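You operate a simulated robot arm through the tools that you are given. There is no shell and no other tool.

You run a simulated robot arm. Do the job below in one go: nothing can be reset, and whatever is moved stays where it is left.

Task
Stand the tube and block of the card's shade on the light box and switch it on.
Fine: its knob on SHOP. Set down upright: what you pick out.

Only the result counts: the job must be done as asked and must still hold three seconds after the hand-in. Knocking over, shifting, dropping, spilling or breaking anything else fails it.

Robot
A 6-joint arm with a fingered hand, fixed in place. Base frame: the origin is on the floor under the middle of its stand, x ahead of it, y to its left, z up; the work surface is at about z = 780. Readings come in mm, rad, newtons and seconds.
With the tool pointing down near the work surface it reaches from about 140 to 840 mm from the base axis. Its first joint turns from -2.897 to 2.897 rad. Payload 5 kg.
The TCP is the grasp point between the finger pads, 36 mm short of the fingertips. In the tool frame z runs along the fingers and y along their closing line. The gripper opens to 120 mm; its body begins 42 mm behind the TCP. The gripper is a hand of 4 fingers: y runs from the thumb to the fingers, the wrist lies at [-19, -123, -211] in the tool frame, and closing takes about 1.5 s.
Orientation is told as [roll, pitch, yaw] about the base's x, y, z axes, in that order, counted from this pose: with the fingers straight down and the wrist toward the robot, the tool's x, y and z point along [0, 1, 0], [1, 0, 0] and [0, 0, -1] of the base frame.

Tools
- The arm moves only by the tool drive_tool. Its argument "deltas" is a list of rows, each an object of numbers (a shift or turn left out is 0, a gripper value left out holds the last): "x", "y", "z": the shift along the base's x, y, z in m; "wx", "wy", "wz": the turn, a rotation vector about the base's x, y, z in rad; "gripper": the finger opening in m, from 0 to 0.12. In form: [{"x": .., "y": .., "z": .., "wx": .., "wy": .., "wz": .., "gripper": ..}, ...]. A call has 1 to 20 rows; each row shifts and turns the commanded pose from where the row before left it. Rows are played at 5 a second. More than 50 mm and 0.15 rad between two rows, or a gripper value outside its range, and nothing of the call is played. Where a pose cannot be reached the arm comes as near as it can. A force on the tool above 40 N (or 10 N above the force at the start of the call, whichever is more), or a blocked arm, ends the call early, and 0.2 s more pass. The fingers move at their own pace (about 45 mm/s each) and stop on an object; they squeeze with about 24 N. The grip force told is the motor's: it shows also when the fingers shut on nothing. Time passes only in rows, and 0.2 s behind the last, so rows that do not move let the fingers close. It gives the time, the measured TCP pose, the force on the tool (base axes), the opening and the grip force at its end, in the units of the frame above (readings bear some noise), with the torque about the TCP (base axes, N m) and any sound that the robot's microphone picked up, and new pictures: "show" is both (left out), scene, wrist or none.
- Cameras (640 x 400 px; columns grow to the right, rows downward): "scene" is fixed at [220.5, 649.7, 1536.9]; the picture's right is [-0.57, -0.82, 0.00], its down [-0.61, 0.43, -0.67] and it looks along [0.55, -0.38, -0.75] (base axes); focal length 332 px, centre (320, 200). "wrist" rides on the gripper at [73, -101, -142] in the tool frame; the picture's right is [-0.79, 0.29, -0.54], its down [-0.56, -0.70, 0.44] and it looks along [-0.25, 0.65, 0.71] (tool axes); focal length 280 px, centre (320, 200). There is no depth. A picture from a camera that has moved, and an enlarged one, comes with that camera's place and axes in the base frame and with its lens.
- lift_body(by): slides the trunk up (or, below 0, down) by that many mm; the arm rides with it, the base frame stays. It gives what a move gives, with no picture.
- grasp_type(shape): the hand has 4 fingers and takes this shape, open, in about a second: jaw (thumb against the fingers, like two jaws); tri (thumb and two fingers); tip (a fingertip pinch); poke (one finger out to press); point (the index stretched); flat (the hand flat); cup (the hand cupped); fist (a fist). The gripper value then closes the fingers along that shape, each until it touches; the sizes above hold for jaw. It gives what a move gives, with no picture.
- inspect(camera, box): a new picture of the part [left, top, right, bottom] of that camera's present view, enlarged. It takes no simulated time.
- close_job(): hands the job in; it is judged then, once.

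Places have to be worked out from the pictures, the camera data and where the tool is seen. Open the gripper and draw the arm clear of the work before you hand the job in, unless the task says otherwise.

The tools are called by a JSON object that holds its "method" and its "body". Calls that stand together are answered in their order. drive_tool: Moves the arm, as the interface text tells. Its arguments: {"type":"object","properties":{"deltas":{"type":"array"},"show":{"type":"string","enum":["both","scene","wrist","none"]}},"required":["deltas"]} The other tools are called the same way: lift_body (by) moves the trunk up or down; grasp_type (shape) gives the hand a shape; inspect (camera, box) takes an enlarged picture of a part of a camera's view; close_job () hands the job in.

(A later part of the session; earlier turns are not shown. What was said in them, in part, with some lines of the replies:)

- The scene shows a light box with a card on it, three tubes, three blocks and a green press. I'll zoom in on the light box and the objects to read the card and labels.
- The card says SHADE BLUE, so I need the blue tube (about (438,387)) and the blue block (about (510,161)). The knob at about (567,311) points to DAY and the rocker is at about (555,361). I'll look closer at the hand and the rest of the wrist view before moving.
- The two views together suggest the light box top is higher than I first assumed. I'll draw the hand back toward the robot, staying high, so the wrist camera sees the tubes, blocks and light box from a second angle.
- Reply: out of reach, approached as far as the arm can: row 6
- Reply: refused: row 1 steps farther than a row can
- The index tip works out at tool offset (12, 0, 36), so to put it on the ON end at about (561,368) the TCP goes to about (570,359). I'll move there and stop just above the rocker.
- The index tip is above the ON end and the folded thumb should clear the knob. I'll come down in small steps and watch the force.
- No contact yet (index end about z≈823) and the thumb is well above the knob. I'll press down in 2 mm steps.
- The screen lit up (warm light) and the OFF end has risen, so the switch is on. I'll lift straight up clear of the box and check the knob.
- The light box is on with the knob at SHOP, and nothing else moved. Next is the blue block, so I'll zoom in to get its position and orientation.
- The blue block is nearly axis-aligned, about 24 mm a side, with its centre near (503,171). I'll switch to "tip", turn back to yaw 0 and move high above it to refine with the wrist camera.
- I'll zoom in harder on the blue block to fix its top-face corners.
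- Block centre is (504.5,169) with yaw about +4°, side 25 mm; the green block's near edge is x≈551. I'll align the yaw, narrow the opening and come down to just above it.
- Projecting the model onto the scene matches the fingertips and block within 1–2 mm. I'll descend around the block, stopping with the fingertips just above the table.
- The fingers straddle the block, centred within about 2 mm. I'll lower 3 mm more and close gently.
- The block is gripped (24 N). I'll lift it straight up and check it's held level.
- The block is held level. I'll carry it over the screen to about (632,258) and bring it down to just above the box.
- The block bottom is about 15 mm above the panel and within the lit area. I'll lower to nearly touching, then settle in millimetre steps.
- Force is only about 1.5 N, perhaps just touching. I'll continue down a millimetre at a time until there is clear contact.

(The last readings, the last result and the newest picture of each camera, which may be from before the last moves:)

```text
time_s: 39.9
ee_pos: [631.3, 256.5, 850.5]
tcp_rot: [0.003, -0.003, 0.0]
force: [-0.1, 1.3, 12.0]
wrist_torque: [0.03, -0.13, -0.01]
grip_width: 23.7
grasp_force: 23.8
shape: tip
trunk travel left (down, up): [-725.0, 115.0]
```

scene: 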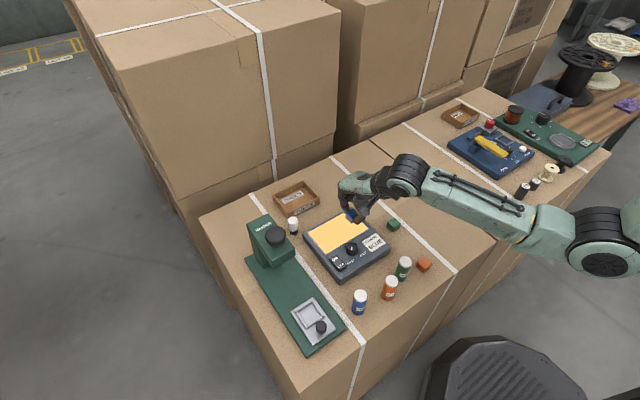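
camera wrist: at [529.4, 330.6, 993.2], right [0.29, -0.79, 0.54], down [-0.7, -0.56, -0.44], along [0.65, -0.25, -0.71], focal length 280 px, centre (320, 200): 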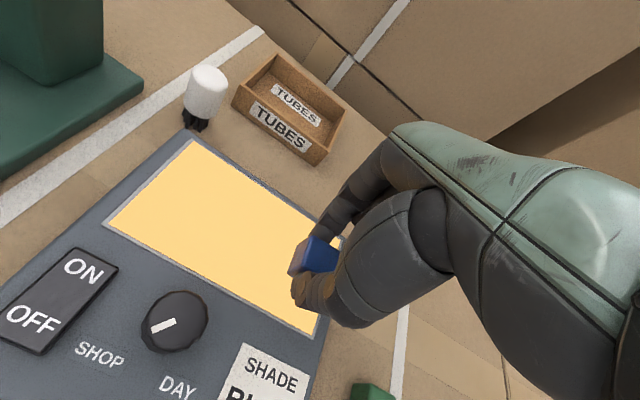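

Contact is clear (12 N), so the block is seated on the panel. I'll ease up 1 mm, open the fingers, and lift away.

{"method": "drive_tool", "body": {"deltas": [{"z": 0.0012}, {"gripper": 0.028}, {"gripper": 0.034}, {"gripper": 0.042}, {"gripper": 0.05}, {}, {"z": 0.01}, {"z": 0.02}, {"z": 0.03}, {"z": 0.04}, {"z": 0.03}, {}], "show": "both"}}

{"method": "inspect", "body": {"camera": "scene", "box": [300, 180, 410, 280]}}

{"method": "inspect", "body": {"camera": "wrist", "box": [140, 200, 380, 380]}}

```text
time_s: 42.5
ee_pos: [634.0, 253.6, 981.0]
tcp_rot: [0.001, 0.0, 0.001]
force: [-0.4, 0.0, 0.0]
wrist_torque: [0.02, 0.02, -0.03]
grip_width: 49.8
grasp_force: 0.1
shape: tip
trunk travel left (down, up): [-725.0, 115.0]
camera wrist: at [531.8, 327.3, 1123.5], right [0.29, -0.79, 0.54], down [-0.7, -0.56, -0.44], along [0.65, -0.25, -0.71], focal length 280 px, centre (320, 200)
```

scene: 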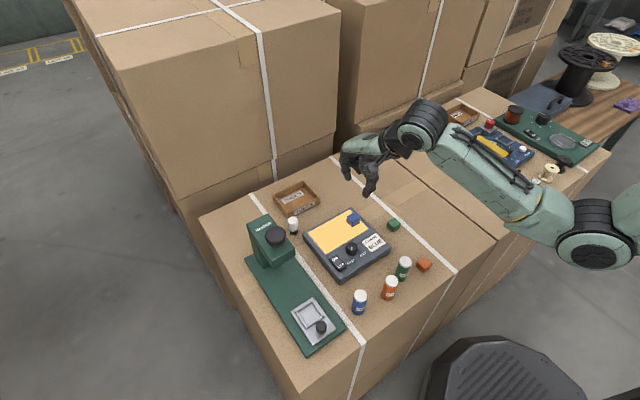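
wrist: 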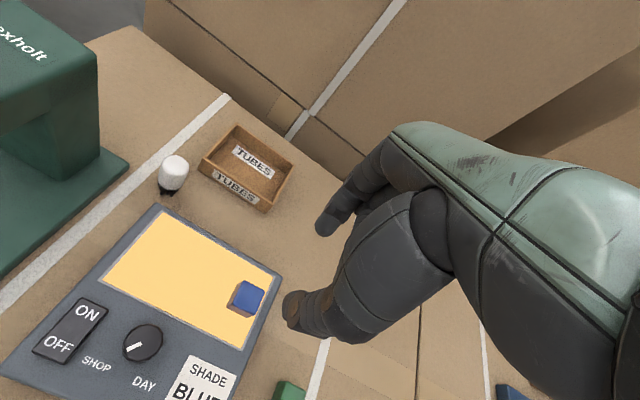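

```text
4.00 times, centred on (355, 230) of scene
camera zoom: at [220.5, 649.7, 1536.9], right [-0.57, -0.82, 0.0], down [-0.61, 0.43, -0.67], along [0.55, -0.38, -0.75], focal length 1328 px, centre (180, 80)
```

zoom: 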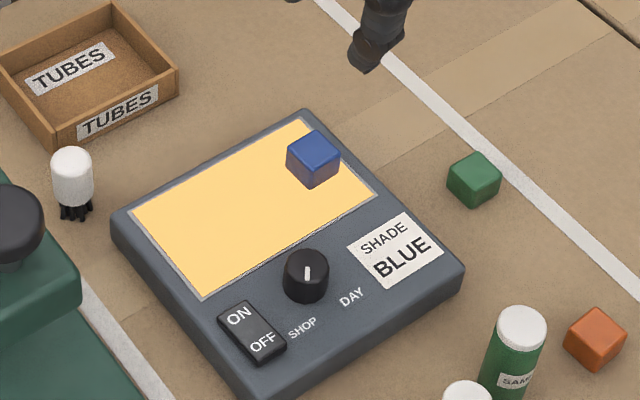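

```text
2.22 times, centred on (260, 290) of wrist
camera zoom: at [531.8, 327.3, 1123.5], right [0.29, -0.79, 0.54], down [-0.7, -0.56, -0.44], along [0.65, -0.25, -0.71], focal length 623 px, centre (453, 0)
```

zoom: 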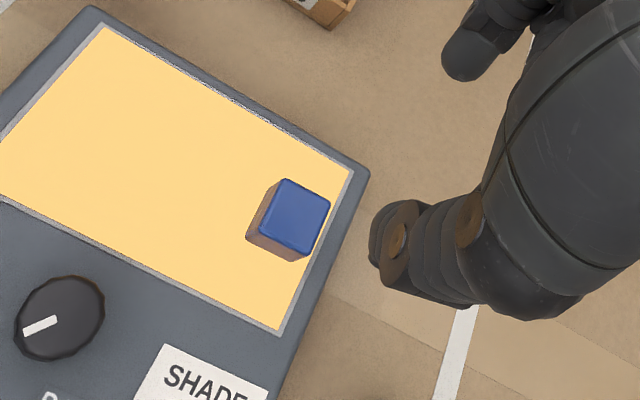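

The block stands on the panel at about (629,257), with knob and switch unchanged. Next is the blue tube: I'll use the "tri" shape (thumb and two fingers) and go above it turned −0.785 rad, so the palm stays away from the other tubes.

{"method": "grasp_type", "body": {"shape": "tri"}}

{"method": "drive_tool", "body": {"deltas": [{"x": -0.028, "y": 0.019, "wz": -0.112}, {"x": -0.028, "y": 0.019, "wz": -0.112}, {"x": -0.028, "y": 0.019, "wz": -0.112}, {"x": -0.028, "y": 0.019, "wz": -0.112}, {"x": -0.028, "y": 0.019, "wz": -0.112}, {"x": -0.028, "y": 0.019, "wz": -0.112}, {"x": -0.03, "y": 0.02, "wz": -0.113, "gripper": 0.075}, {}, {}], "show": "both"}}

{"method": "inspect", "body": {"camera": "scene", "box": [310, 200, 430, 330]}}

{"method": "inspect", "body": {"camera": "wrist", "box": [120, 180, 400, 400]}}

```text
time_s: 43.4
ee_pos: [633.7, 253.2, 982.1]
tcp_rot: [0.001, -0.001, 0.0]
force: [-0.6, -0.3, 1.0]
wrist_torque: [-0.01, -0.02, 0.01]
grip_width: 119.5
grasp_force: 0.1
shape: tri
trunk travel left (down, up): [-725.0, 115.0]
```

```text
time_s: 45.4
ee_pos: [446.1, 393.9, 964.7]
tcp_rot: [0.003, -0.001, -0.785]
force: [-1.0, 0.4, -0.5]
wrist_torque: [0.0, 0.01, 0.01]
grip_width: 75.5
grasp_force: 0.1
shape: tri
out of reach, approached as far as the arm can: row 7
trunk travel left (down, up): [-725.0, 115.0]
camera wrist: at [425.5, 517.3, 1106.5], right [-0.35, -0.76, 0.54], down [-0.89, 0.1, -0.45], along [0.29, -0.64, -0.71], focal length 280 px, centre (320, 200)
```

scene: 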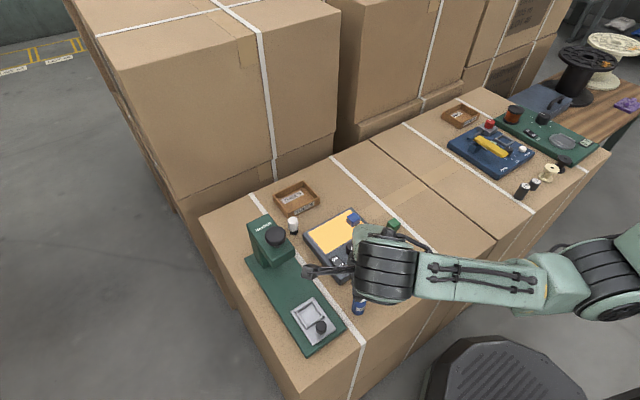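
wrist: 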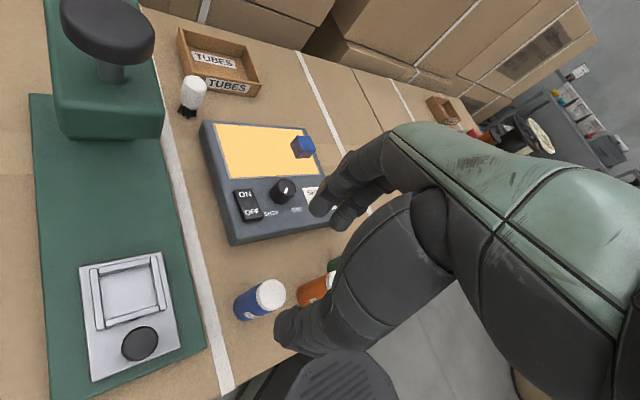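

```text
3.08 times, centred on (370, 265) of scene
camera zoom: at [220.5, 649.7, 1536.9], right [-0.57, -0.82, 0.0], down [-0.61, 0.43, -0.67], along [0.55, -0.38, -0.75], focal length 1021 px, centre (166, 0)
```

zoom: 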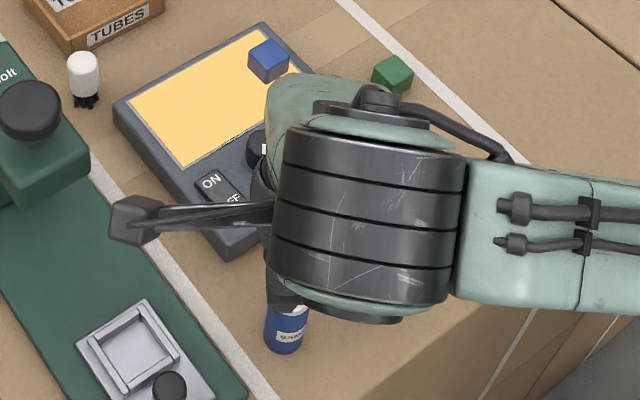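

```text
1.82 times, centred on (260, 290) of wrist
camera zoom: at [425.5, 517.3, 1106.5], right [-0.35, -0.76, 0.54], down [-0.89, 0.1, -0.45], along [0.29, -0.64, -0.71], focal length 510 px, centre (429, 36)
```

zoom: 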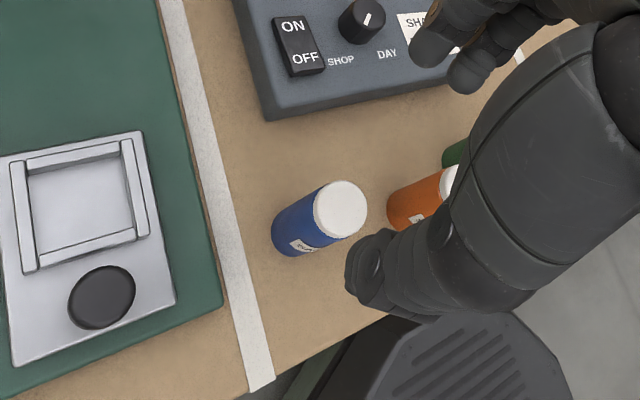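

The tube works out at about (436,390), top near z≈852. The arm stopped a little short at this height, so I'll move lower and over the tube to see if it can reach there.

{"method": "drive_tool", "body": {"deltas": [{"z": -0.02}, {"z": -0.015, "x": -0.005, "y": -0.002}, {"x": -0.005, "y": -0.002}, {}], "show": "both"}}

{"method": "inspect", "body": {"camera": "wrist", "box": [180, 220, 400, 380]}}

```text
time_s: 46.4
ee_pos: [435.4, 389.3, 930.2]
tcp_rot: [0.0, -0.001, -0.785]
force: [0.3, 0.0, -0.3]
wrist_torque: [0.0, 0.01, -0.03]
grip_width: 75.5
grasp_force: 0.1
shape: tri
trunk travel left (down, up): [-725.0, 115.0]
camera wrist: at [414.8, 513.2, 1071.7], right [-0.35, -0.76, 0.54], down [-0.89, 0.1, -0.44], along [0.28, -0.64, -0.71], focal length 280 px, centre (320, 200)
```

scene: 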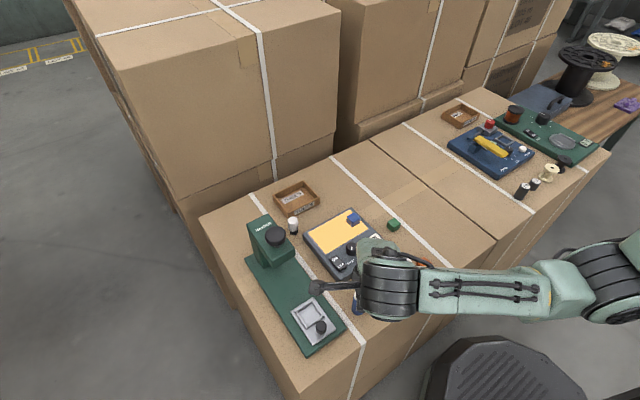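
wrist: 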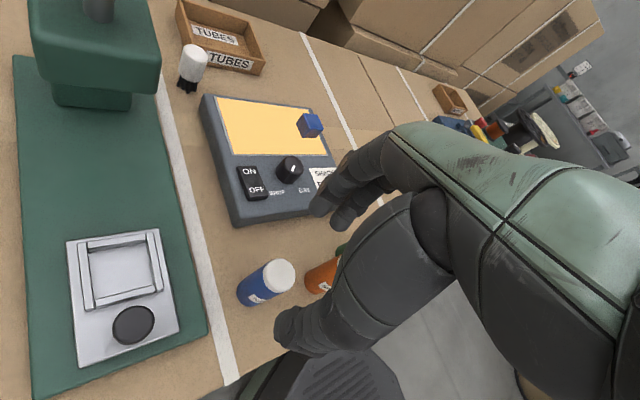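

```text
2.50 times, centred on (290, 300) of wrist
camera zoom: at [414.8, 513.2, 1071.7], right [-0.35, -0.76, 0.54], down [-0.89, 0.1, -0.44], along [0.28, -0.64, -0.71], focal length 701 px, centre (395, -50)
```

zoom: 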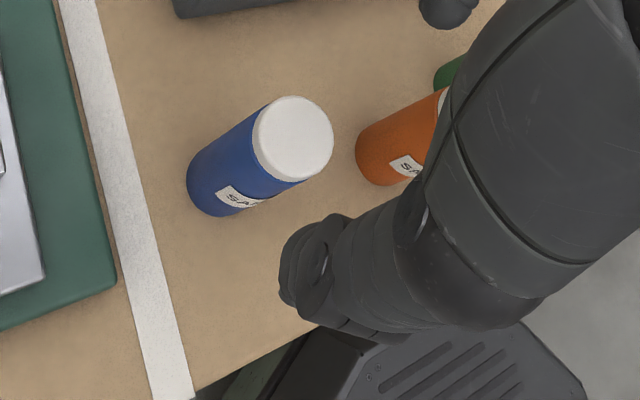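

The arm reaches over the tube, but at this yaw the curled little finger would come down beside the orange tube. Turning the hand to about +0.4 rad gives better clearance, so I'll rotate in place above the tube.

{"method": "drive_tool", "body": {"deltas": [{"wz": 0.148}, {"wz": 0.148}, {"wz": 0.148}, {"wz": 0.148}, {"wz": 0.148}, {"wz": 0.148}, {"wz": 0.148}, {"wz": 0.148}, {}], "show": "both"}}

{"method": "inspect", "body": {"camera": "wrist", "box": [120, 220, 400, 400]}}

{"method": "inspect", "body": {"camera": "scene", "box": [310, 210, 430, 320]}}

```text
time_s: 48.4
ee_pos: [436.0, 391.0, 929.8]
tcp_rot: [0.0, 0.0, 0.401]
force: [-0.7, -0.2, 0.0]
wrist_torque: [0.02, 0.04, 0.0]
grip_width: 75.8
grasp_force: 0.0
shape: tri
trunk travel left (down, up): [-725.0, 115.0]
camera wrist: at [313.2, 418.5, 1072.0], right [0.57, -0.61, 0.54], down [-0.43, -0.79, -0.44], along [0.7, 0.02, -0.71], focal length 280 px, centre (320, 200)
```

scene: 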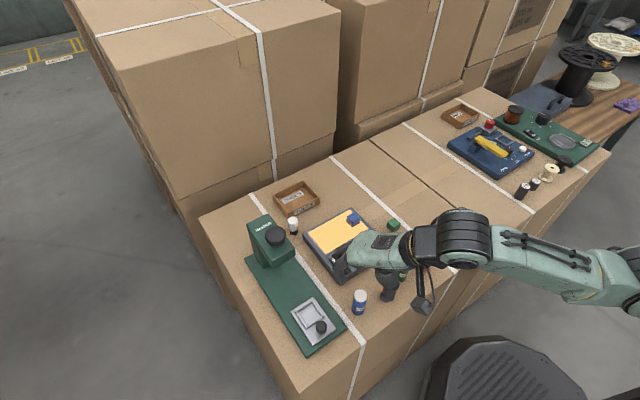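
wrist: 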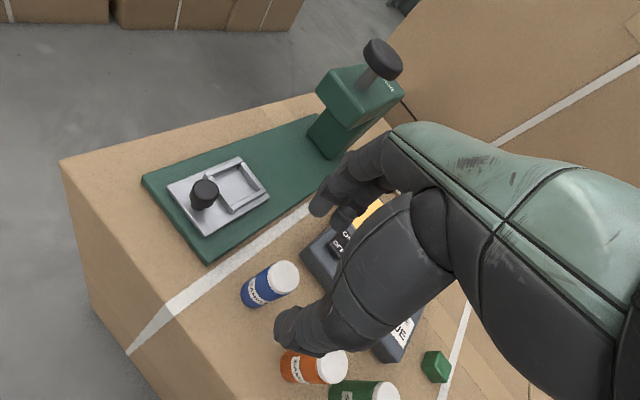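

```text
2.22 times, centred on (260, 310) of wrist
camera zoom: at [313.2, 418.5, 1072.0], right [0.57, -0.61, 0.54], down [-0.43, -0.79, -0.44], along [0.7, 0.02, -0.71], focal length 623 px, centre (453, -44)
```

zoom: 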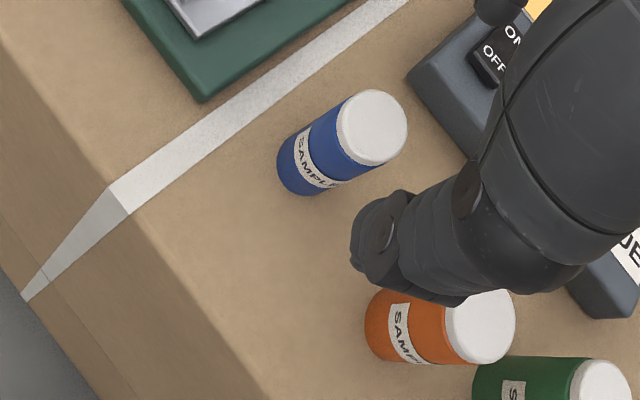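

```text
3.64 times, centred on (370, 265) of scene
camera zoom: at [220.5, 649.7, 1536.9], right [-0.57, -0.82, 0.0], down [-0.61, 0.43, -0.67], along [0.55, -0.38, -0.75], focal length 1207 px, centre (138, -36)
```

zoom: 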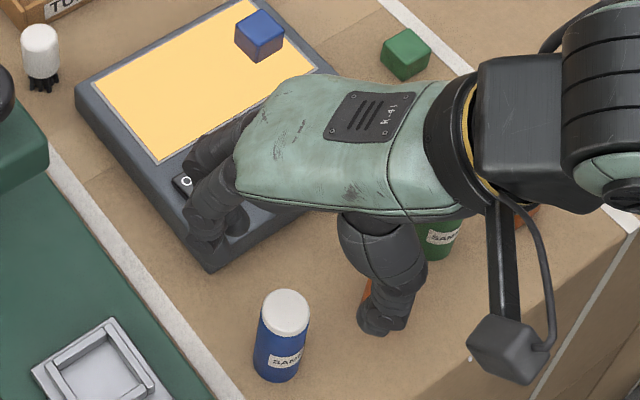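

Wrist views confirm the blue tube centre at (436,391), right under the TCP, and the orange tube at (422,309), clear of the thumb and curled fingers. I'll descend partway around it.

{"method": "drive_tool", "body": {"deltas": [{"z": -0.02, "gripper": 0.068}, {"z": -0.02}, {"z": -0.015}, {"z": -0.01}, {}], "show": "both"}}

{"method": "inspect", "body": {"camera": "wrist", "box": [160, 200, 400, 380]}}

{"method": "inspect", "body": {"camera": "scene", "box": [320, 230, 420, 330]}}

```text
time_s: 49.6
ee_pos: [437.1, 390.6, 866.1]
tcp_rot: [0.001, 0.001, 0.402]
force: [0.3, 0.5, -0.1]
wrist_torque: [0.02, -0.01, 0.04]
grip_width: 68.8
grasp_force: 0.2
shape: tri
trunk travel left (down, up): [-725.0, 115.0]
camera wrist: at [314.7, 418.8, 1007.2], right [0.57, -0.62, 0.54], down [-0.43, -0.79, -0.44], along [0.7, 0.02, -0.71], focal length 280 px, centre (320, 200)
```

scene: 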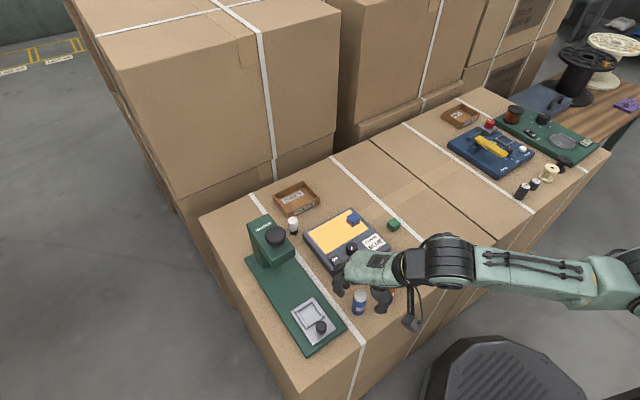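
wrist: 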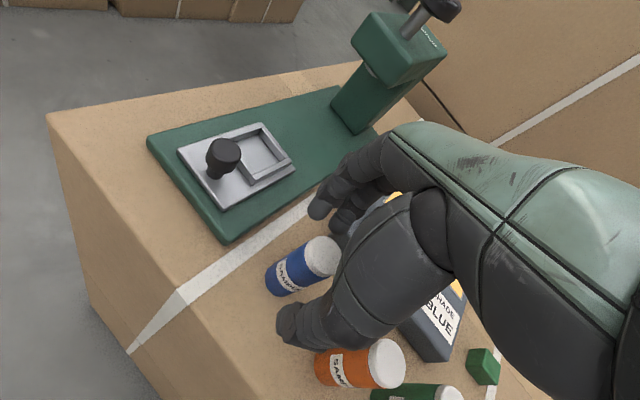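

```text
2.22 times, centred on (280, 290) of wrist
camera zoom: at [314.7, 418.8, 1007.2], right [0.57, -0.62, 0.54], down [-0.43, -0.79, -0.44], along [0.7, 0.02, -0.71], focal length 623 px, centre (409, 0)
```

zoom: 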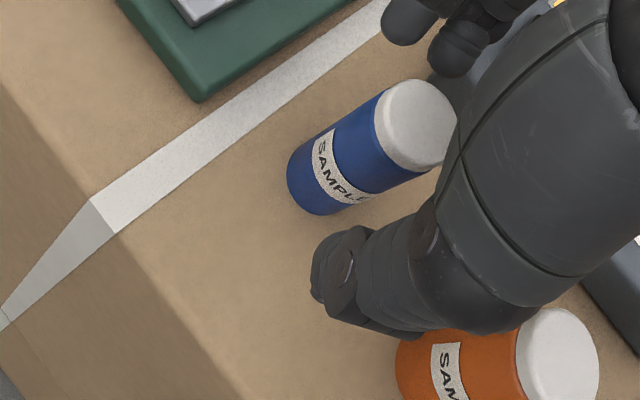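

```text
4.00 times, centred on (370, 280) of scene
camera zoom: at [220.5, 649.7, 1536.9], right [-0.57, -0.82, 0.0], down [-0.61, 0.43, -0.67], along [0.55, -0.38, -0.75], focal length 1328 px, centre (120, -120)
```

zoom: 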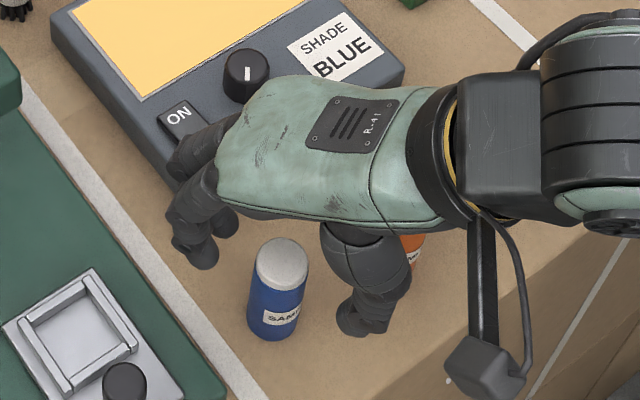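

The tube stays centred between thumb and fingers and everything else is clear. I'll lower the rest of the way to TCP z≈830.

{"method": "drive_tool", "body": {"deltas": [{"x": -0.001, "z": -0.012}, {"z": -0.012}, {"z": -0.01}, {}], "show": "both"}}

{"method": "inspect", "body": {"camera": "wrist", "box": [160, 200, 400, 380]}}

{"method": "inspect", "body": {"camera": "scene", "box": [320, 230, 420, 330]}}

```text
time_s: 50.6
ee_pos: [434.2, 390.6, 829.7]
tcp_rot: [0.001, 0.0, 0.401]
force: [-0.6, 0.3, -0.3]
wrist_torque: [0.02, 0.02, -0.01]
grip_width: 68.3
grasp_force: 0.0
shape: tri
trunk travel left (down, up): [-725.0, 115.0]
camera wrist: at [313.6, 419.0, 972.7], right [0.57, -0.62, 0.54], down [-0.43, -0.79, -0.44], along [0.7, 0.02, -0.71], focal length 280 px, centre (320, 200)
```

scene: 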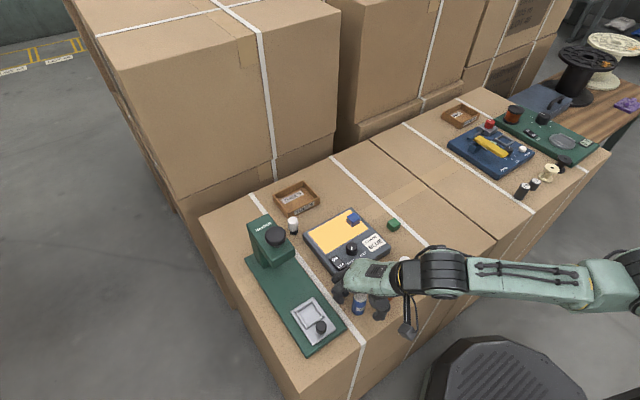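
wrist: 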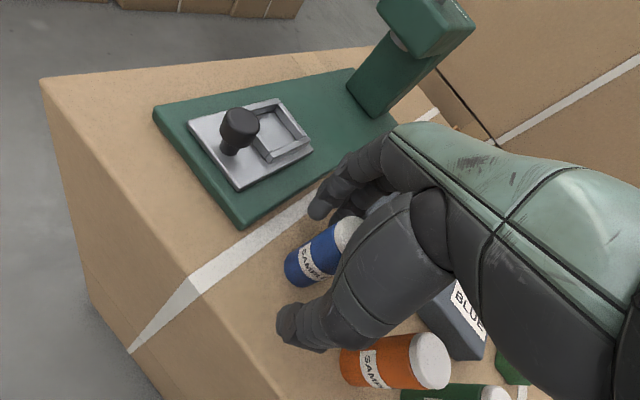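

```text
2.22 times, centred on (280, 290) of wrist
camera zoom: at [313.6, 419.0, 972.7], right [0.57, -0.62, 0.54], down [-0.43, -0.79, -0.44], along [0.7, 0.02, -0.71], focal length 623 px, centre (409, 0)
```

zoom: 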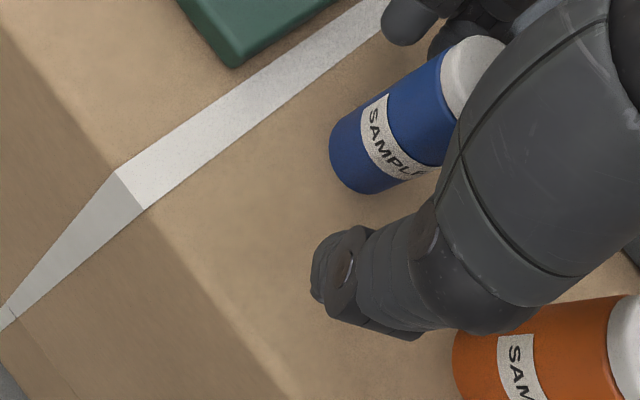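

```text
4.00 times, centred on (370, 280) of scene
camera zoom: at [220.5, 649.7, 1536.9], right [-0.57, -0.82, 0.0], down [-0.61, 0.43, -0.67], along [0.55, -0.38, -0.75], focal length 1328 px, centre (120, -120)
```

zoom: 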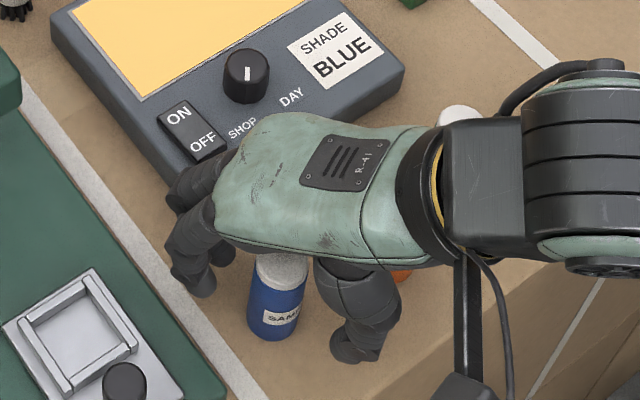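

The tube stands between the fingers and thumb with the palm clear of the cap. I'll close gently.

{"method": "drive_tool", "body": {"deltas": [{"gripper": 0.055}, {"gripper": 0.045}, {"gripper": 0.038}, {"gripper": 0.032}, {"gripper": 0.028}, {"gripper": 0.022}, {"gripper": 0.016}, {}, {}], "show": "both"}}

{"method": "inspect", "body": {"camera": "wrist", "box": [160, 200, 400, 380]}}

{"method": "inspect", "body": {"camera": "scene", "box": [320, 230, 420, 330]}}

```text
time_s: 52.6
ee_pos: [434.7, 389.2, 829.3]
tcp_rot: [-0.001, 0.001, 0.399]
force: [-1.1, 0.7, -0.7]
wrist_torque: [-0.04, -0.03, -0.02]
grip_width: 21.4
grasp_force: 23.7
shape: tri
trunk travel left (down, up): [-725.0, 115.0]
camera wrist: at [313.6, 419.1, 972.8], right [0.57, -0.62, 0.54], down [-0.43, -0.79, -0.44], along [0.7, 0.02, -0.71], focal length 280 px, centre (320, 200)
```

scene: 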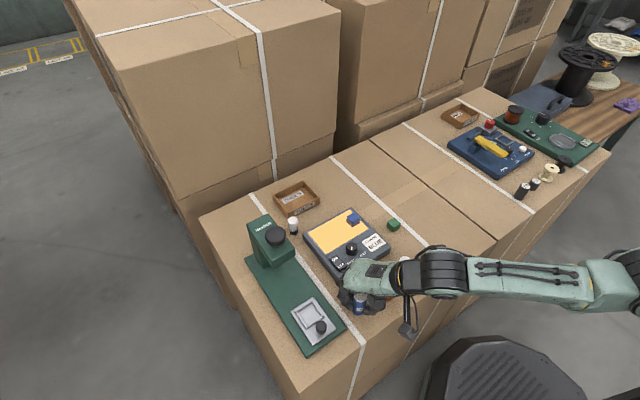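
wrist: 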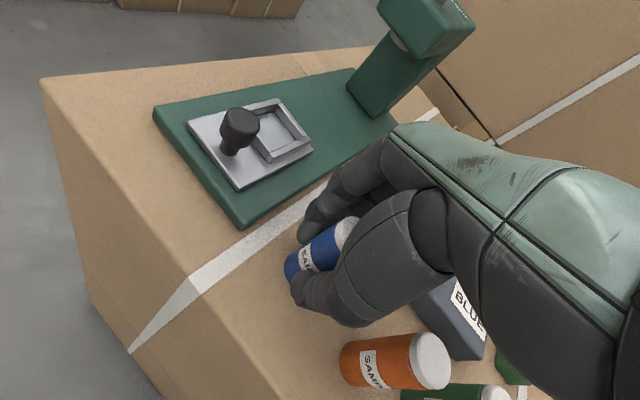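

```text
2.22 times, centred on (280, 290) of wrist
camera zoom: at [313.6, 419.1, 972.8], right [0.57, -0.62, 0.54], down [-0.43, -0.79, -0.44], along [0.7, 0.02, -0.71], focal length 623 px, centre (409, 0)
```

zoom: 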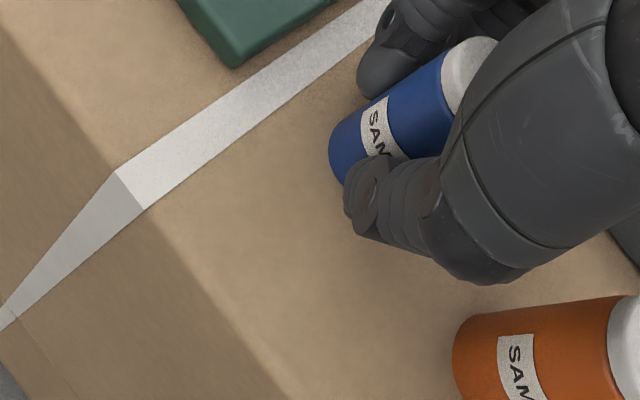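

```text
4.00 times, centred on (370, 280) of scene
camera zoom: at [220.5, 649.7, 1536.9], right [-0.57, -0.82, 0.0], down [-0.61, 0.43, -0.67], along [0.55, -0.38, -0.75], focal length 1328 px, centre (120, -120)
```

zoom: 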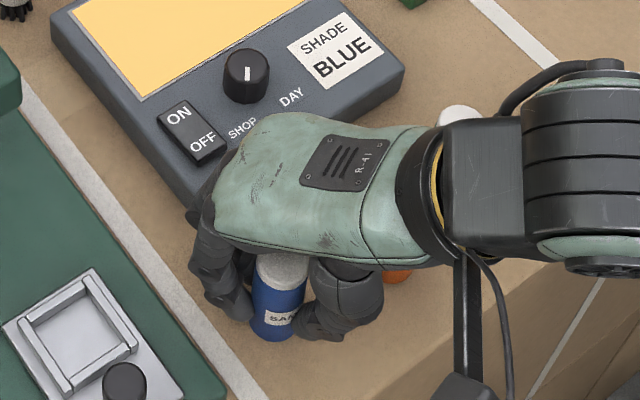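

The tube is gripped (24 N) and still upright. I'll lift slowly and check it stays vertical.

{"method": "drive_tool", "body": {"deltas": [{"z": 0.005}, {"z": 0.01}, {"z": 0.02}, {"z": 0.025}, {"z": 0.03}, {"z": 0.02}, {}], "show": "both"}}

{"method": "inspect", "body": {"camera": "wrist", "box": [160, 180, 400, 380]}}

{"method": "inspect", "body": {"camera": "scene", "box": [310, 210, 430, 310]}}

```text
time_s: 54.2
ee_pos: [434.2, 391.0, 937.3]
tcp_rot: [0.001, 0.001, 0.399]
force: [0.5, 0.1, -0.4]
wrist_torque: [0.0, 0.01, -0.02]
grip_width: 21.4
grasp_force: 24.3
shape: tri
trunk travel left (down, up): [-725.0, 115.0]
camera wrist: at [311.6, 418.9, 1080.0], right [0.57, -0.62, 0.54], down [-0.43, -0.79, -0.44], along [0.7, 0.02, -0.71], focal length 280 px, centre (320, 200)
```

scene: 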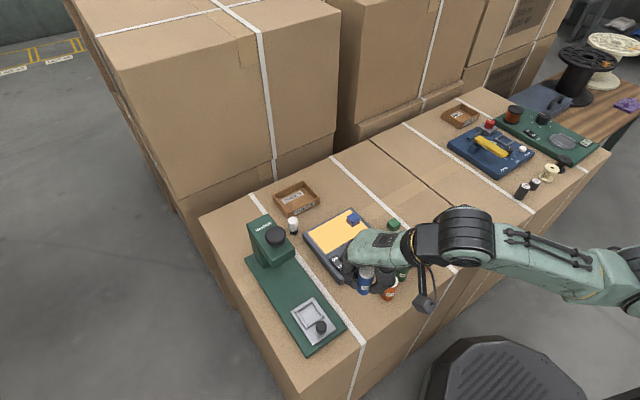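
wrist: 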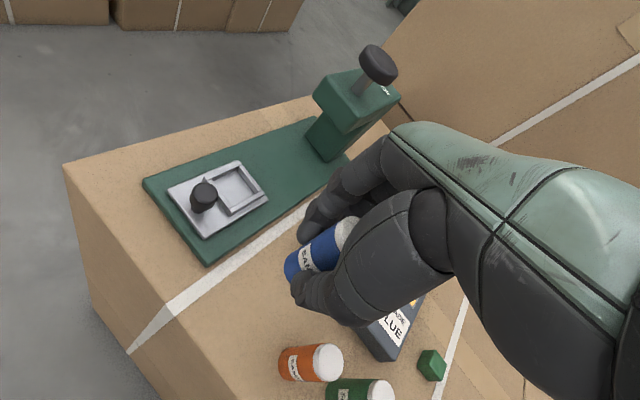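

```text
2.00 times, centred on (280, 280) of wrist
camera zoom: at [311.6, 418.9, 1080.0], right [0.57, -0.62, 0.54], down [-0.43, -0.79, -0.44], along [0.7, 0.02, -0.71], focal length 561 px, centre (400, 40)
```

zoom: 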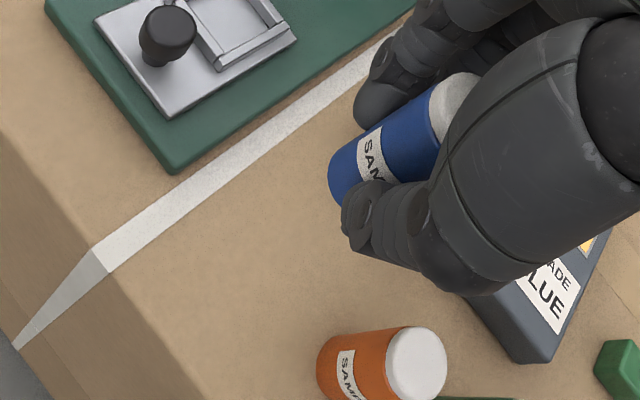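

```text
4.00 times, centred on (370, 260) of scene
camera zoom: at [220.5, 649.7, 1536.9], right [-0.57, -0.82, 0.0], down [-0.61, 0.43, -0.67], along [0.55, -0.38, -0.75], focal length 1328 px, centre (120, -40)
```

zoom: 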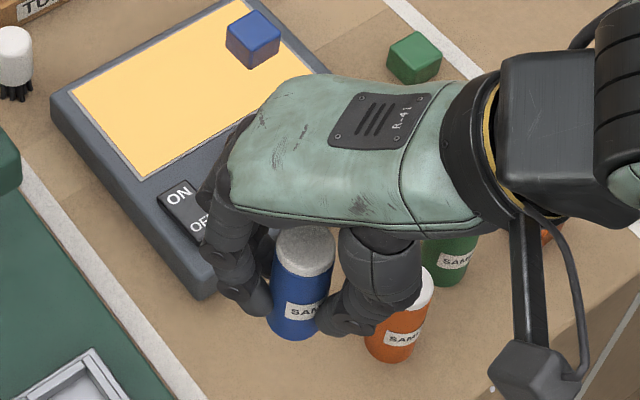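

The tube is held upright. I'll carry it at this height to above the panel at about (636,340), well away from the block and the knob.

{"method": "drive_tool", "body": {"deltas": [{"x": 0.03, "y": -0.008}, {"x": 0.035, "y": -0.009}, {"x": 0.04, "y": -0.01}, {"x": 0.04, "y": -0.01}, {"x": 0.035, "y": -0.008}, {"x": 0.021, "y": -0.006}, {}], "show": "both"}}

{"method": "inspect", "body": {"camera": "wrist", "box": [160, 180, 400, 380]}}

{"method": "inspect", "body": {"camera": "scene", "box": [290, 170, 410, 280]}}

```text
time_s: 55.8
ee_pos: [634.0, 340.5, 941.0]
tcp_rot: [0.001, -0.001, 0.399]
force: [-0.1, 1.3, 0.1]
wrist_torque: [-0.01, 0.03, 0.02]
grip_width: 21.4
grasp_force: 24.2
shape: tri
trunk travel left (down, up): [-725.0, 115.0]
camera wrist: at [511.7, 368.7, 1082.8], right [0.57, -0.61, 0.54], down [-0.43, -0.79, -0.44], along [0.7, 0.02, -0.71], focal length 280 px, centre (320, 200)
```

scene: 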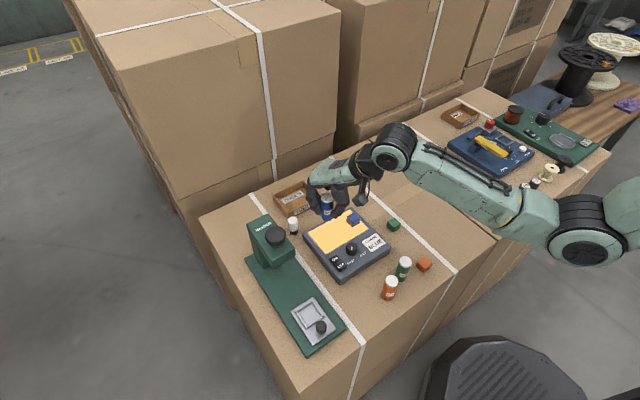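
wrist: 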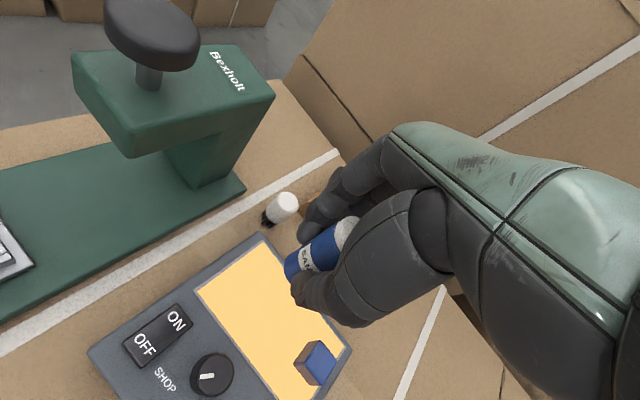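

```text
2.00 times, centred on (280, 280) of wrist
camera zoom: at [511.7, 368.7, 1082.8], right [0.57, -0.61, 0.54], down [-0.43, -0.79, -0.44], along [0.7, 0.02, -0.71], focal length 561 px, centre (400, 40)
```

zoom: 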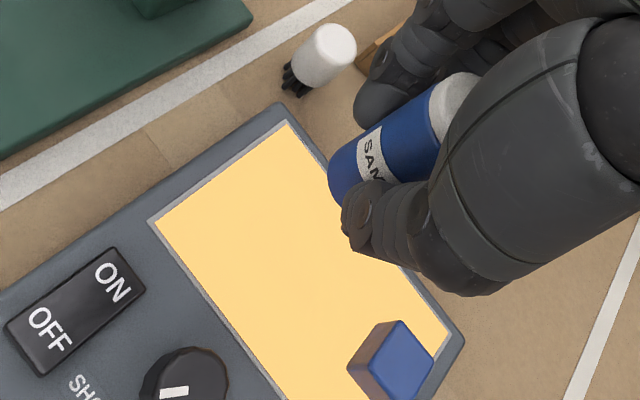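

```text
3.64 times, centred on (350, 225) of scene
camera zoom: at [220.5, 649.7, 1536.9], right [-0.57, -0.82, 0.0], down [-0.61, 0.43, -0.67], along [0.55, -0.38, -0.75], focal length 1207 px, centre (211, 109)
```

zoom: 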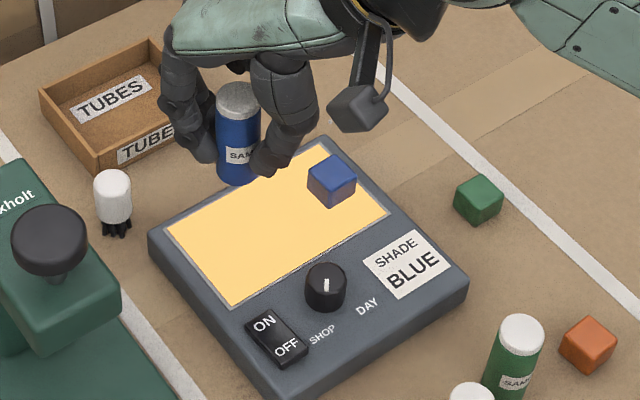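

The tube is upright over the panel, clear of the block, bin and brush. I'll lower it to just above the panel (TCP about 867).

{"method": "drive_tool", "body": {"deltas": [{"z": -0.025}, {"z": -0.025}, {"z": -0.015}, {"z": -0.009}, {}], "show": "both"}}

{"method": "inspect", "body": {"camera": "wrist", "box": [160, 180, 400, 380]}}

{"method": "inspect", "body": {"camera": "scene", "box": [290, 170, 410, 280]}}

```text
time_s: 57.0
ee_pos: [635.5, 338.4, 868.4]
tcp_rot: [0.0, -0.001, 0.401]
force: [0.3, 0.4, 0.2]
wrist_torque: [0.02, -0.03, 0.03]
grip_width: 21.3
grasp_force: 24.1
shape: tri
trunk travel left (down, up): [-725.0, 115.0]
camera wrist: at [513.8, 366.9, 1010.1], right [0.57, -0.62, 0.54], down [-0.43, -0.79, -0.44], along [0.7, 0.02, -0.71], focal length 280 px, centre (320, 200)
```

scene: 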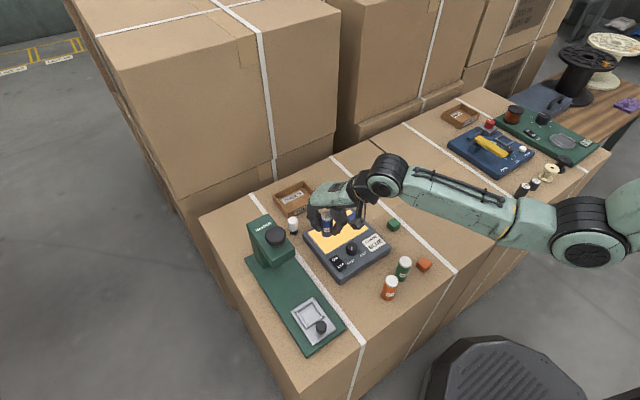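
wrist: 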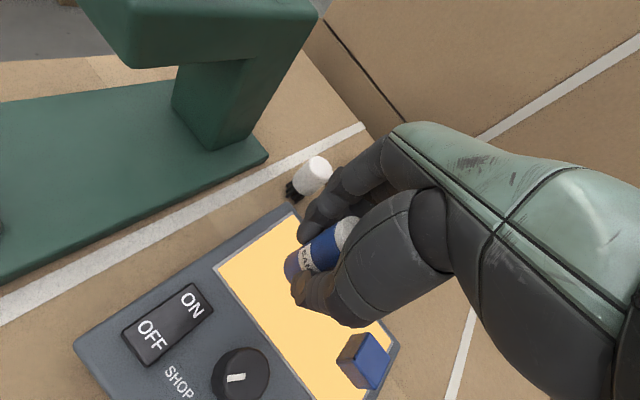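

```text
2.00 times, centred on (280, 280) of wrist
camera zoom: at [513.8, 366.9, 1010.1], right [0.57, -0.62, 0.54], down [-0.43, -0.79, -0.44], along [0.7, 0.02, -0.71], focal length 561 px, centre (400, 40)
```

zoom: 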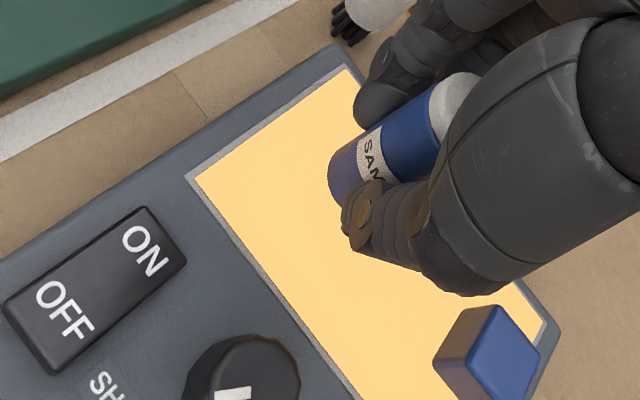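

```text
3.64 times, centred on (350, 225) of scene
camera zoom: at [220.5, 649.7, 1536.9], right [-0.57, -0.82, 0.0], down [-0.61, 0.43, -0.67], along [0.55, -0.38, -0.75], focal length 1207 px, centre (211, 109)
```

zoom: 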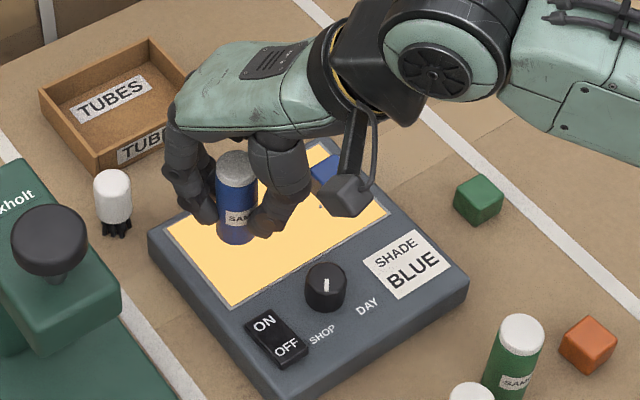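

The tube bottom is roughly 9 mm above the panel, nicely inside the lit area. I'll settle it down in small steps until contact shows in the force.

{"method": "drive_tool", "body": {"deltas": [{"z": -0.004}, {"z": -0.002}, {"z": -0.0015}, {}], "show": "none"}}

{"method": "drive_tool", "body": {"deltas": [{"z": -0.001}, {}], "show": "none"}}

{"method": "drive_tool", "body": {"deltas": [{"z": -0.001}, {}], "show": "none"}}

```text
time_s: 58.0
ee_pos: [635.8, 339.7, 860.1]
tcp_rot: [0.0, -0.001, 0.4]
force: [0.4, 0.4, 4.4]
wrist_torque: [-0.01, -0.05, -0.02]
grip_width: 21.5
grasp_force: 23.8
shape: tri
trunk travel left (down, up): [-725.0, 115.0]
```

```text
time_s: 58.6
ee_pos: [635.9, 339.9, 860.1]
tcp_rot: [0.001, -0.003, 0.401]
force: [1.0, -0.1, 8.4]
wrist_torque: [0.0, -0.06, -0.05]
grip_width: 21.5
grasp_force: 23.9
shape: tri
trunk travel left (down, up): [-725.0, 115.0]
```

```text
time_s: 59.2
ee_pos: [635.7, 339.3, 860.0]
tcp_rot: [0.003, -0.004, 0.4]
force: [2.4, 0.4, 15.1]
wrist_torque: [0.05, -0.16, 0.0]
grip_width: 22.1
grasp_force: 24.3
shape: tri
trunk travel left (down, up): [-725.0, 115.0]
```

Contact is firm at 15 N, so the tube is standing on the panel. I'll relax the downward push, then open slowly without moving.

{"method": "drive_tool", "body": {"deltas": [{"z": 0.002}, {}, {"gripper": 0.026}, {"gripper": 0.03}, {"gripper": 0.036}, {"gripper": 0.044}, {"gripper": 0.054}, {"gripper": 0.064}, {}, {}], "show": "both"}}

{"method": "inspect", "body": {"camera": "scene", "box": [290, 170, 410, 280]}}

{"method": "inspect", "body": {"camera": "wrist", "box": [160, 180, 400, 380]}}

```text
time_s: 61.4
ee_pos: [634.0, 338.4, 859.5]
tcp_rot: [-0.001, 0.0, 0.4]
force: [0.8, 0.0, 0.0]
wrist_torque: [0.0, -0.03, 0.01]
grip_width: 63.3
grasp_force: 0.1
shape: tri
trunk travel left (down, up): [-725.0, 115.0]
camera wrist: at [513.2, 367.9, 1002.1], right [0.57, -0.62, 0.54], down [-0.43, -0.79, -0.44], along [0.7, 0.02, -0.71], focal length 280 px, centre (320, 200)
```

scene: 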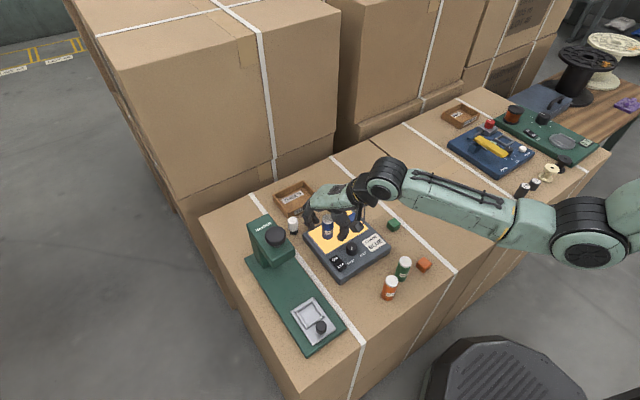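
wrist: 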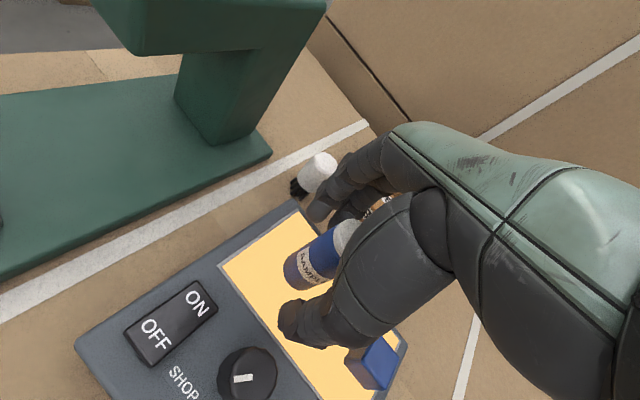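

```text
3.64 times, centred on (350, 225) of scene
camera zoom: at [220.5, 649.7, 1536.9], right [-0.57, -0.82, 0.0], down [-0.61, 0.43, -0.67], along [0.55, -0.38, -0.75], focal length 1207 px, centre (211, 109)
```

zoom: 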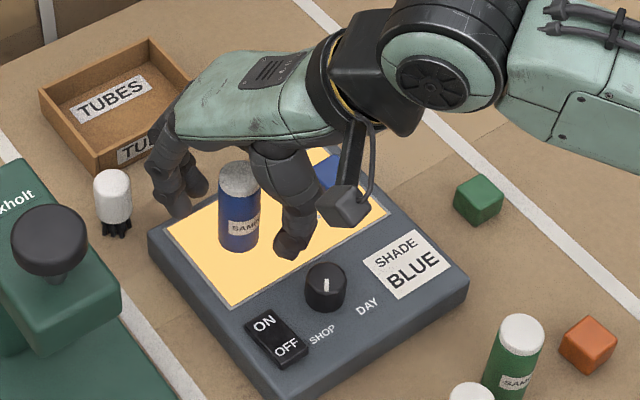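

```text
2.00 times, centred on (280, 280) of wrist
camera zoom: at [513.2, 367.9, 1002.1], right [0.57, -0.62, 0.54], down [-0.43, -0.79, -0.44], along [0.7, 0.02, -0.71], focal length 561 px, centre (400, 40)
```

zoom: 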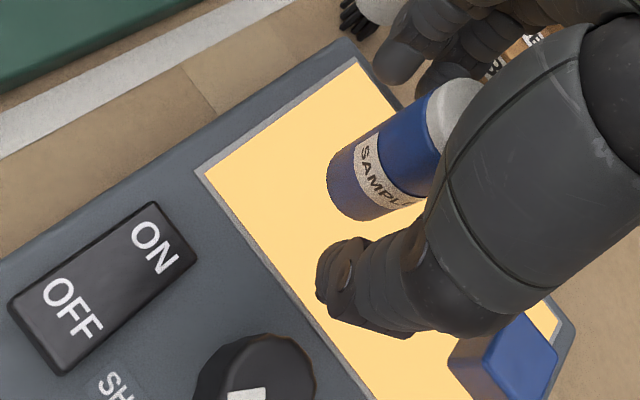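

The tube stands free and upright, with fingers clear of it. I'll lift straight up and check everything.

{"method": "drive_tool", "body": {"deltas": [{"z": 0.01}, {"z": 0.015}, {"z": 0.025}, {"z": 0.03}, {"z": 0.035}, {"z": 0.035}, {}], "show": "both"}}

{"method": "inspect", "body": {"camera": "scene", "box": [290, 170, 410, 280]}}

{"method": "inspect", "body": {"camera": "wrist", "box": [160, 200, 400, 400]}}

```text
time_s: 63.0
ee_pos: [633.9, 337.4, 1010.1]
tcp_rot: [0.0, 0.001, 0.398]
force: [0.2, 0.6, -0.6]
wrist_torque: [-0.01, 0.03, 0.0]
grip_width: 63.5
grasp_force: 0.1
shape: tri
trunk travel left (down, up): [-725.0, 115.0]
camera wrist: at [512.4, 367.0, 1152.3], right [0.57, -0.62, 0.54], down [-0.43, -0.79, -0.44], along [0.7, 0.02, -0.71], focal length 280 px, centre (320, 200)
```

scene: 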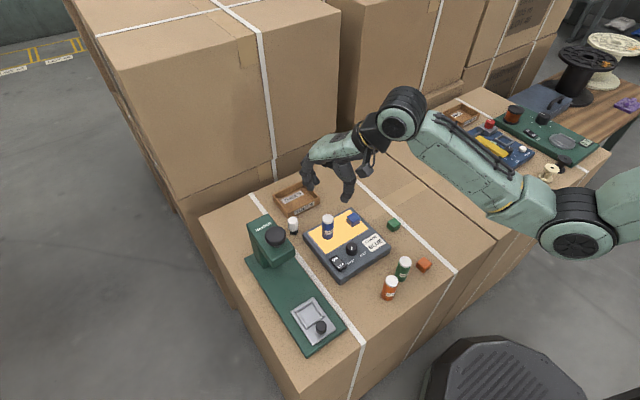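
wrist: 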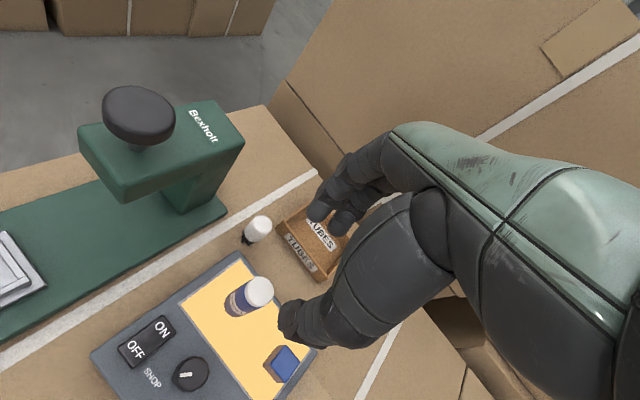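

```text
3.64 times, centred on (350, 225) of scene
camera zoom: at [220.5, 649.7, 1536.9], right [-0.57, -0.82, 0.0], down [-0.61, 0.43, -0.67], along [0.55, -0.38, -0.75], focal length 1207 px, centre (211, 109)
```

zoom: 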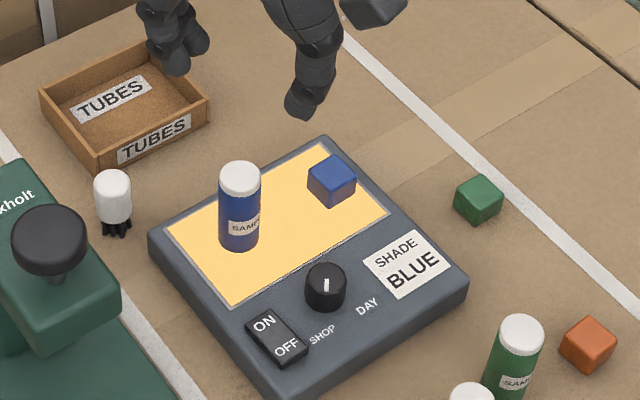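

```text
2.00 times, centred on (280, 300) of wrist
camera zoom: at [512.4, 367.0, 1152.3], right [0.57, -0.62, 0.54], down [-0.43, -0.79, -0.44], along [0.7, 0.02, -0.71], focal length 561 px, centre (400, 0)
```

zoom: 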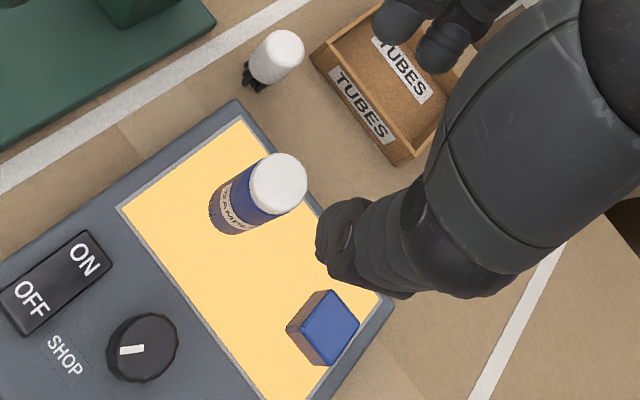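

Tube and block both stand on the lit panel, and the other tubes, blocks, brush and bin look unchanged. I'll raise and withdraw the arm with the hand open, then do a final zoomed check of the knob and switch.

{"method": "drive_tool", "body": {"deltas": [{"z": 0.04}, {"z": 0.04, "gripper": 0.1}, {"z": 0.02, "x": -0.02, "y": -0.03}, {"x": -0.03, "y": -0.03}, {"x": -0.03, "y": -0.03}, {"x": -0.03, "y": -0.03, "gripper": 0.12}, {}, {}], "show": "both"}}

{"method": "inspect", "body": {"camera": "scene", "box": [310, 200, 400, 280]}}

{"method": "inspect", "body": {"camera": "scene", "box": [240, 170, 450, 330]}}

```text
time_s: 64.8
ee_pos: [524.5, 220.4, 1109.2]
tcp_rot: [-0.001, 0.0, 0.401]
force: [-0.8, -0.4, 0.2]
wrist_torque: [-0.01, -0.03, -0.01]
grip_width: 119.6
grasp_force: 0.1
shape: tri
trunk travel left (down, up): [-725.0, 115.0]
camera wrist: at [402.9, 248.4, 1251.7], right [0.57, -0.62, 0.54], down [-0.43, -0.79, -0.44], along [0.7, 0.02, -0.71], focal length 280 px, centre (320, 200)
```

scene: 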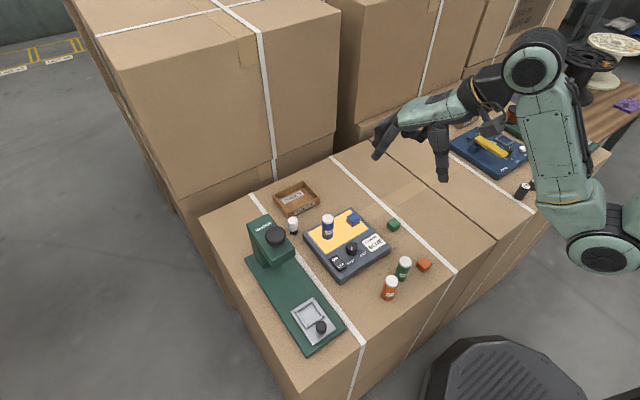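
wrist: 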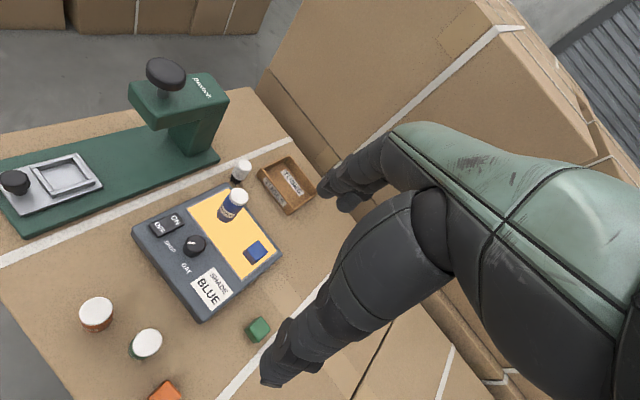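

```text
5.00 times, centred on (355, 240) of scene
camera zoom: at [220.5, 649.7, 1536.9], right [-0.57, -0.82, 0.0], down [-0.61, 0.43, -0.67], along [0.55, -0.38, -0.75], focal length 1660 px, centre (145, 0)
```

zoom: 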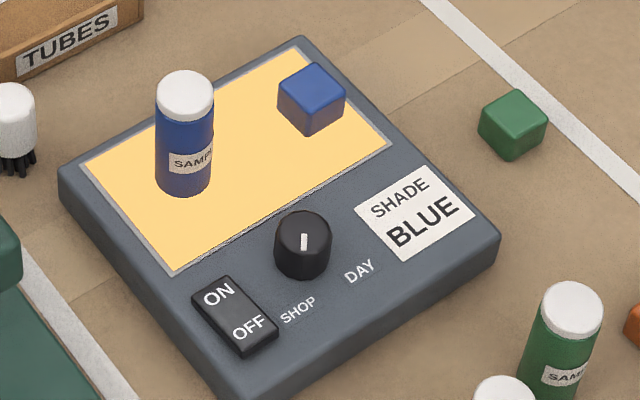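

```text
2.50 times, centred on (345, 250) of scene
camera zoom: at [220.5, 649.7, 1536.9], right [-0.57, -0.82, 0.0], down [-0.61, 0.43, -0.67], along [0.55, -0.38, -0.75], focal length 830 px, centre (258, 75)
```

zoom: 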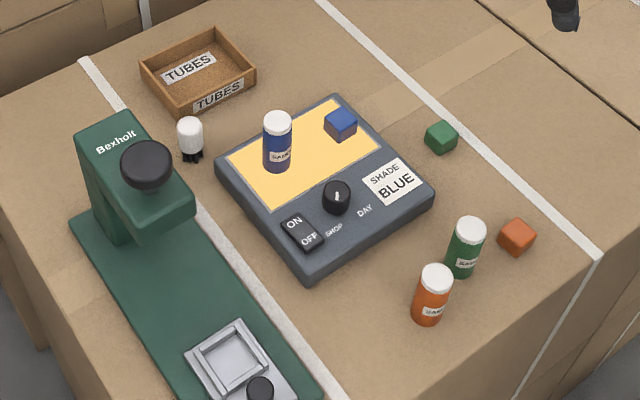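

The final view shows the blue tube and blue block upright on the lit panel, the knob on SHOP and the switch ON. Nothing else has been disturbed and the arm is clear with the hand open, so I'm handing the job in.

{"method": "close_job", "body": {}}

```text
The job is handed in.
```

I handed the job in with everything set as asked; no verdict came back, so this rests on my last pictures.

- **Shade:** the card reads BLUE, so I picked out the blue tube and the blue block.
- **On the light box:** both stand upright on the lit panel, well apart from each other.
- **Switch and knob:** the box is on, its panel is lit, and the knob points to SHOP.
- **Everything else:** the other tubes and blocks, the brush, the bin and the press look just as they did at the start.

The arm is drawn clear of the work with the hand open.
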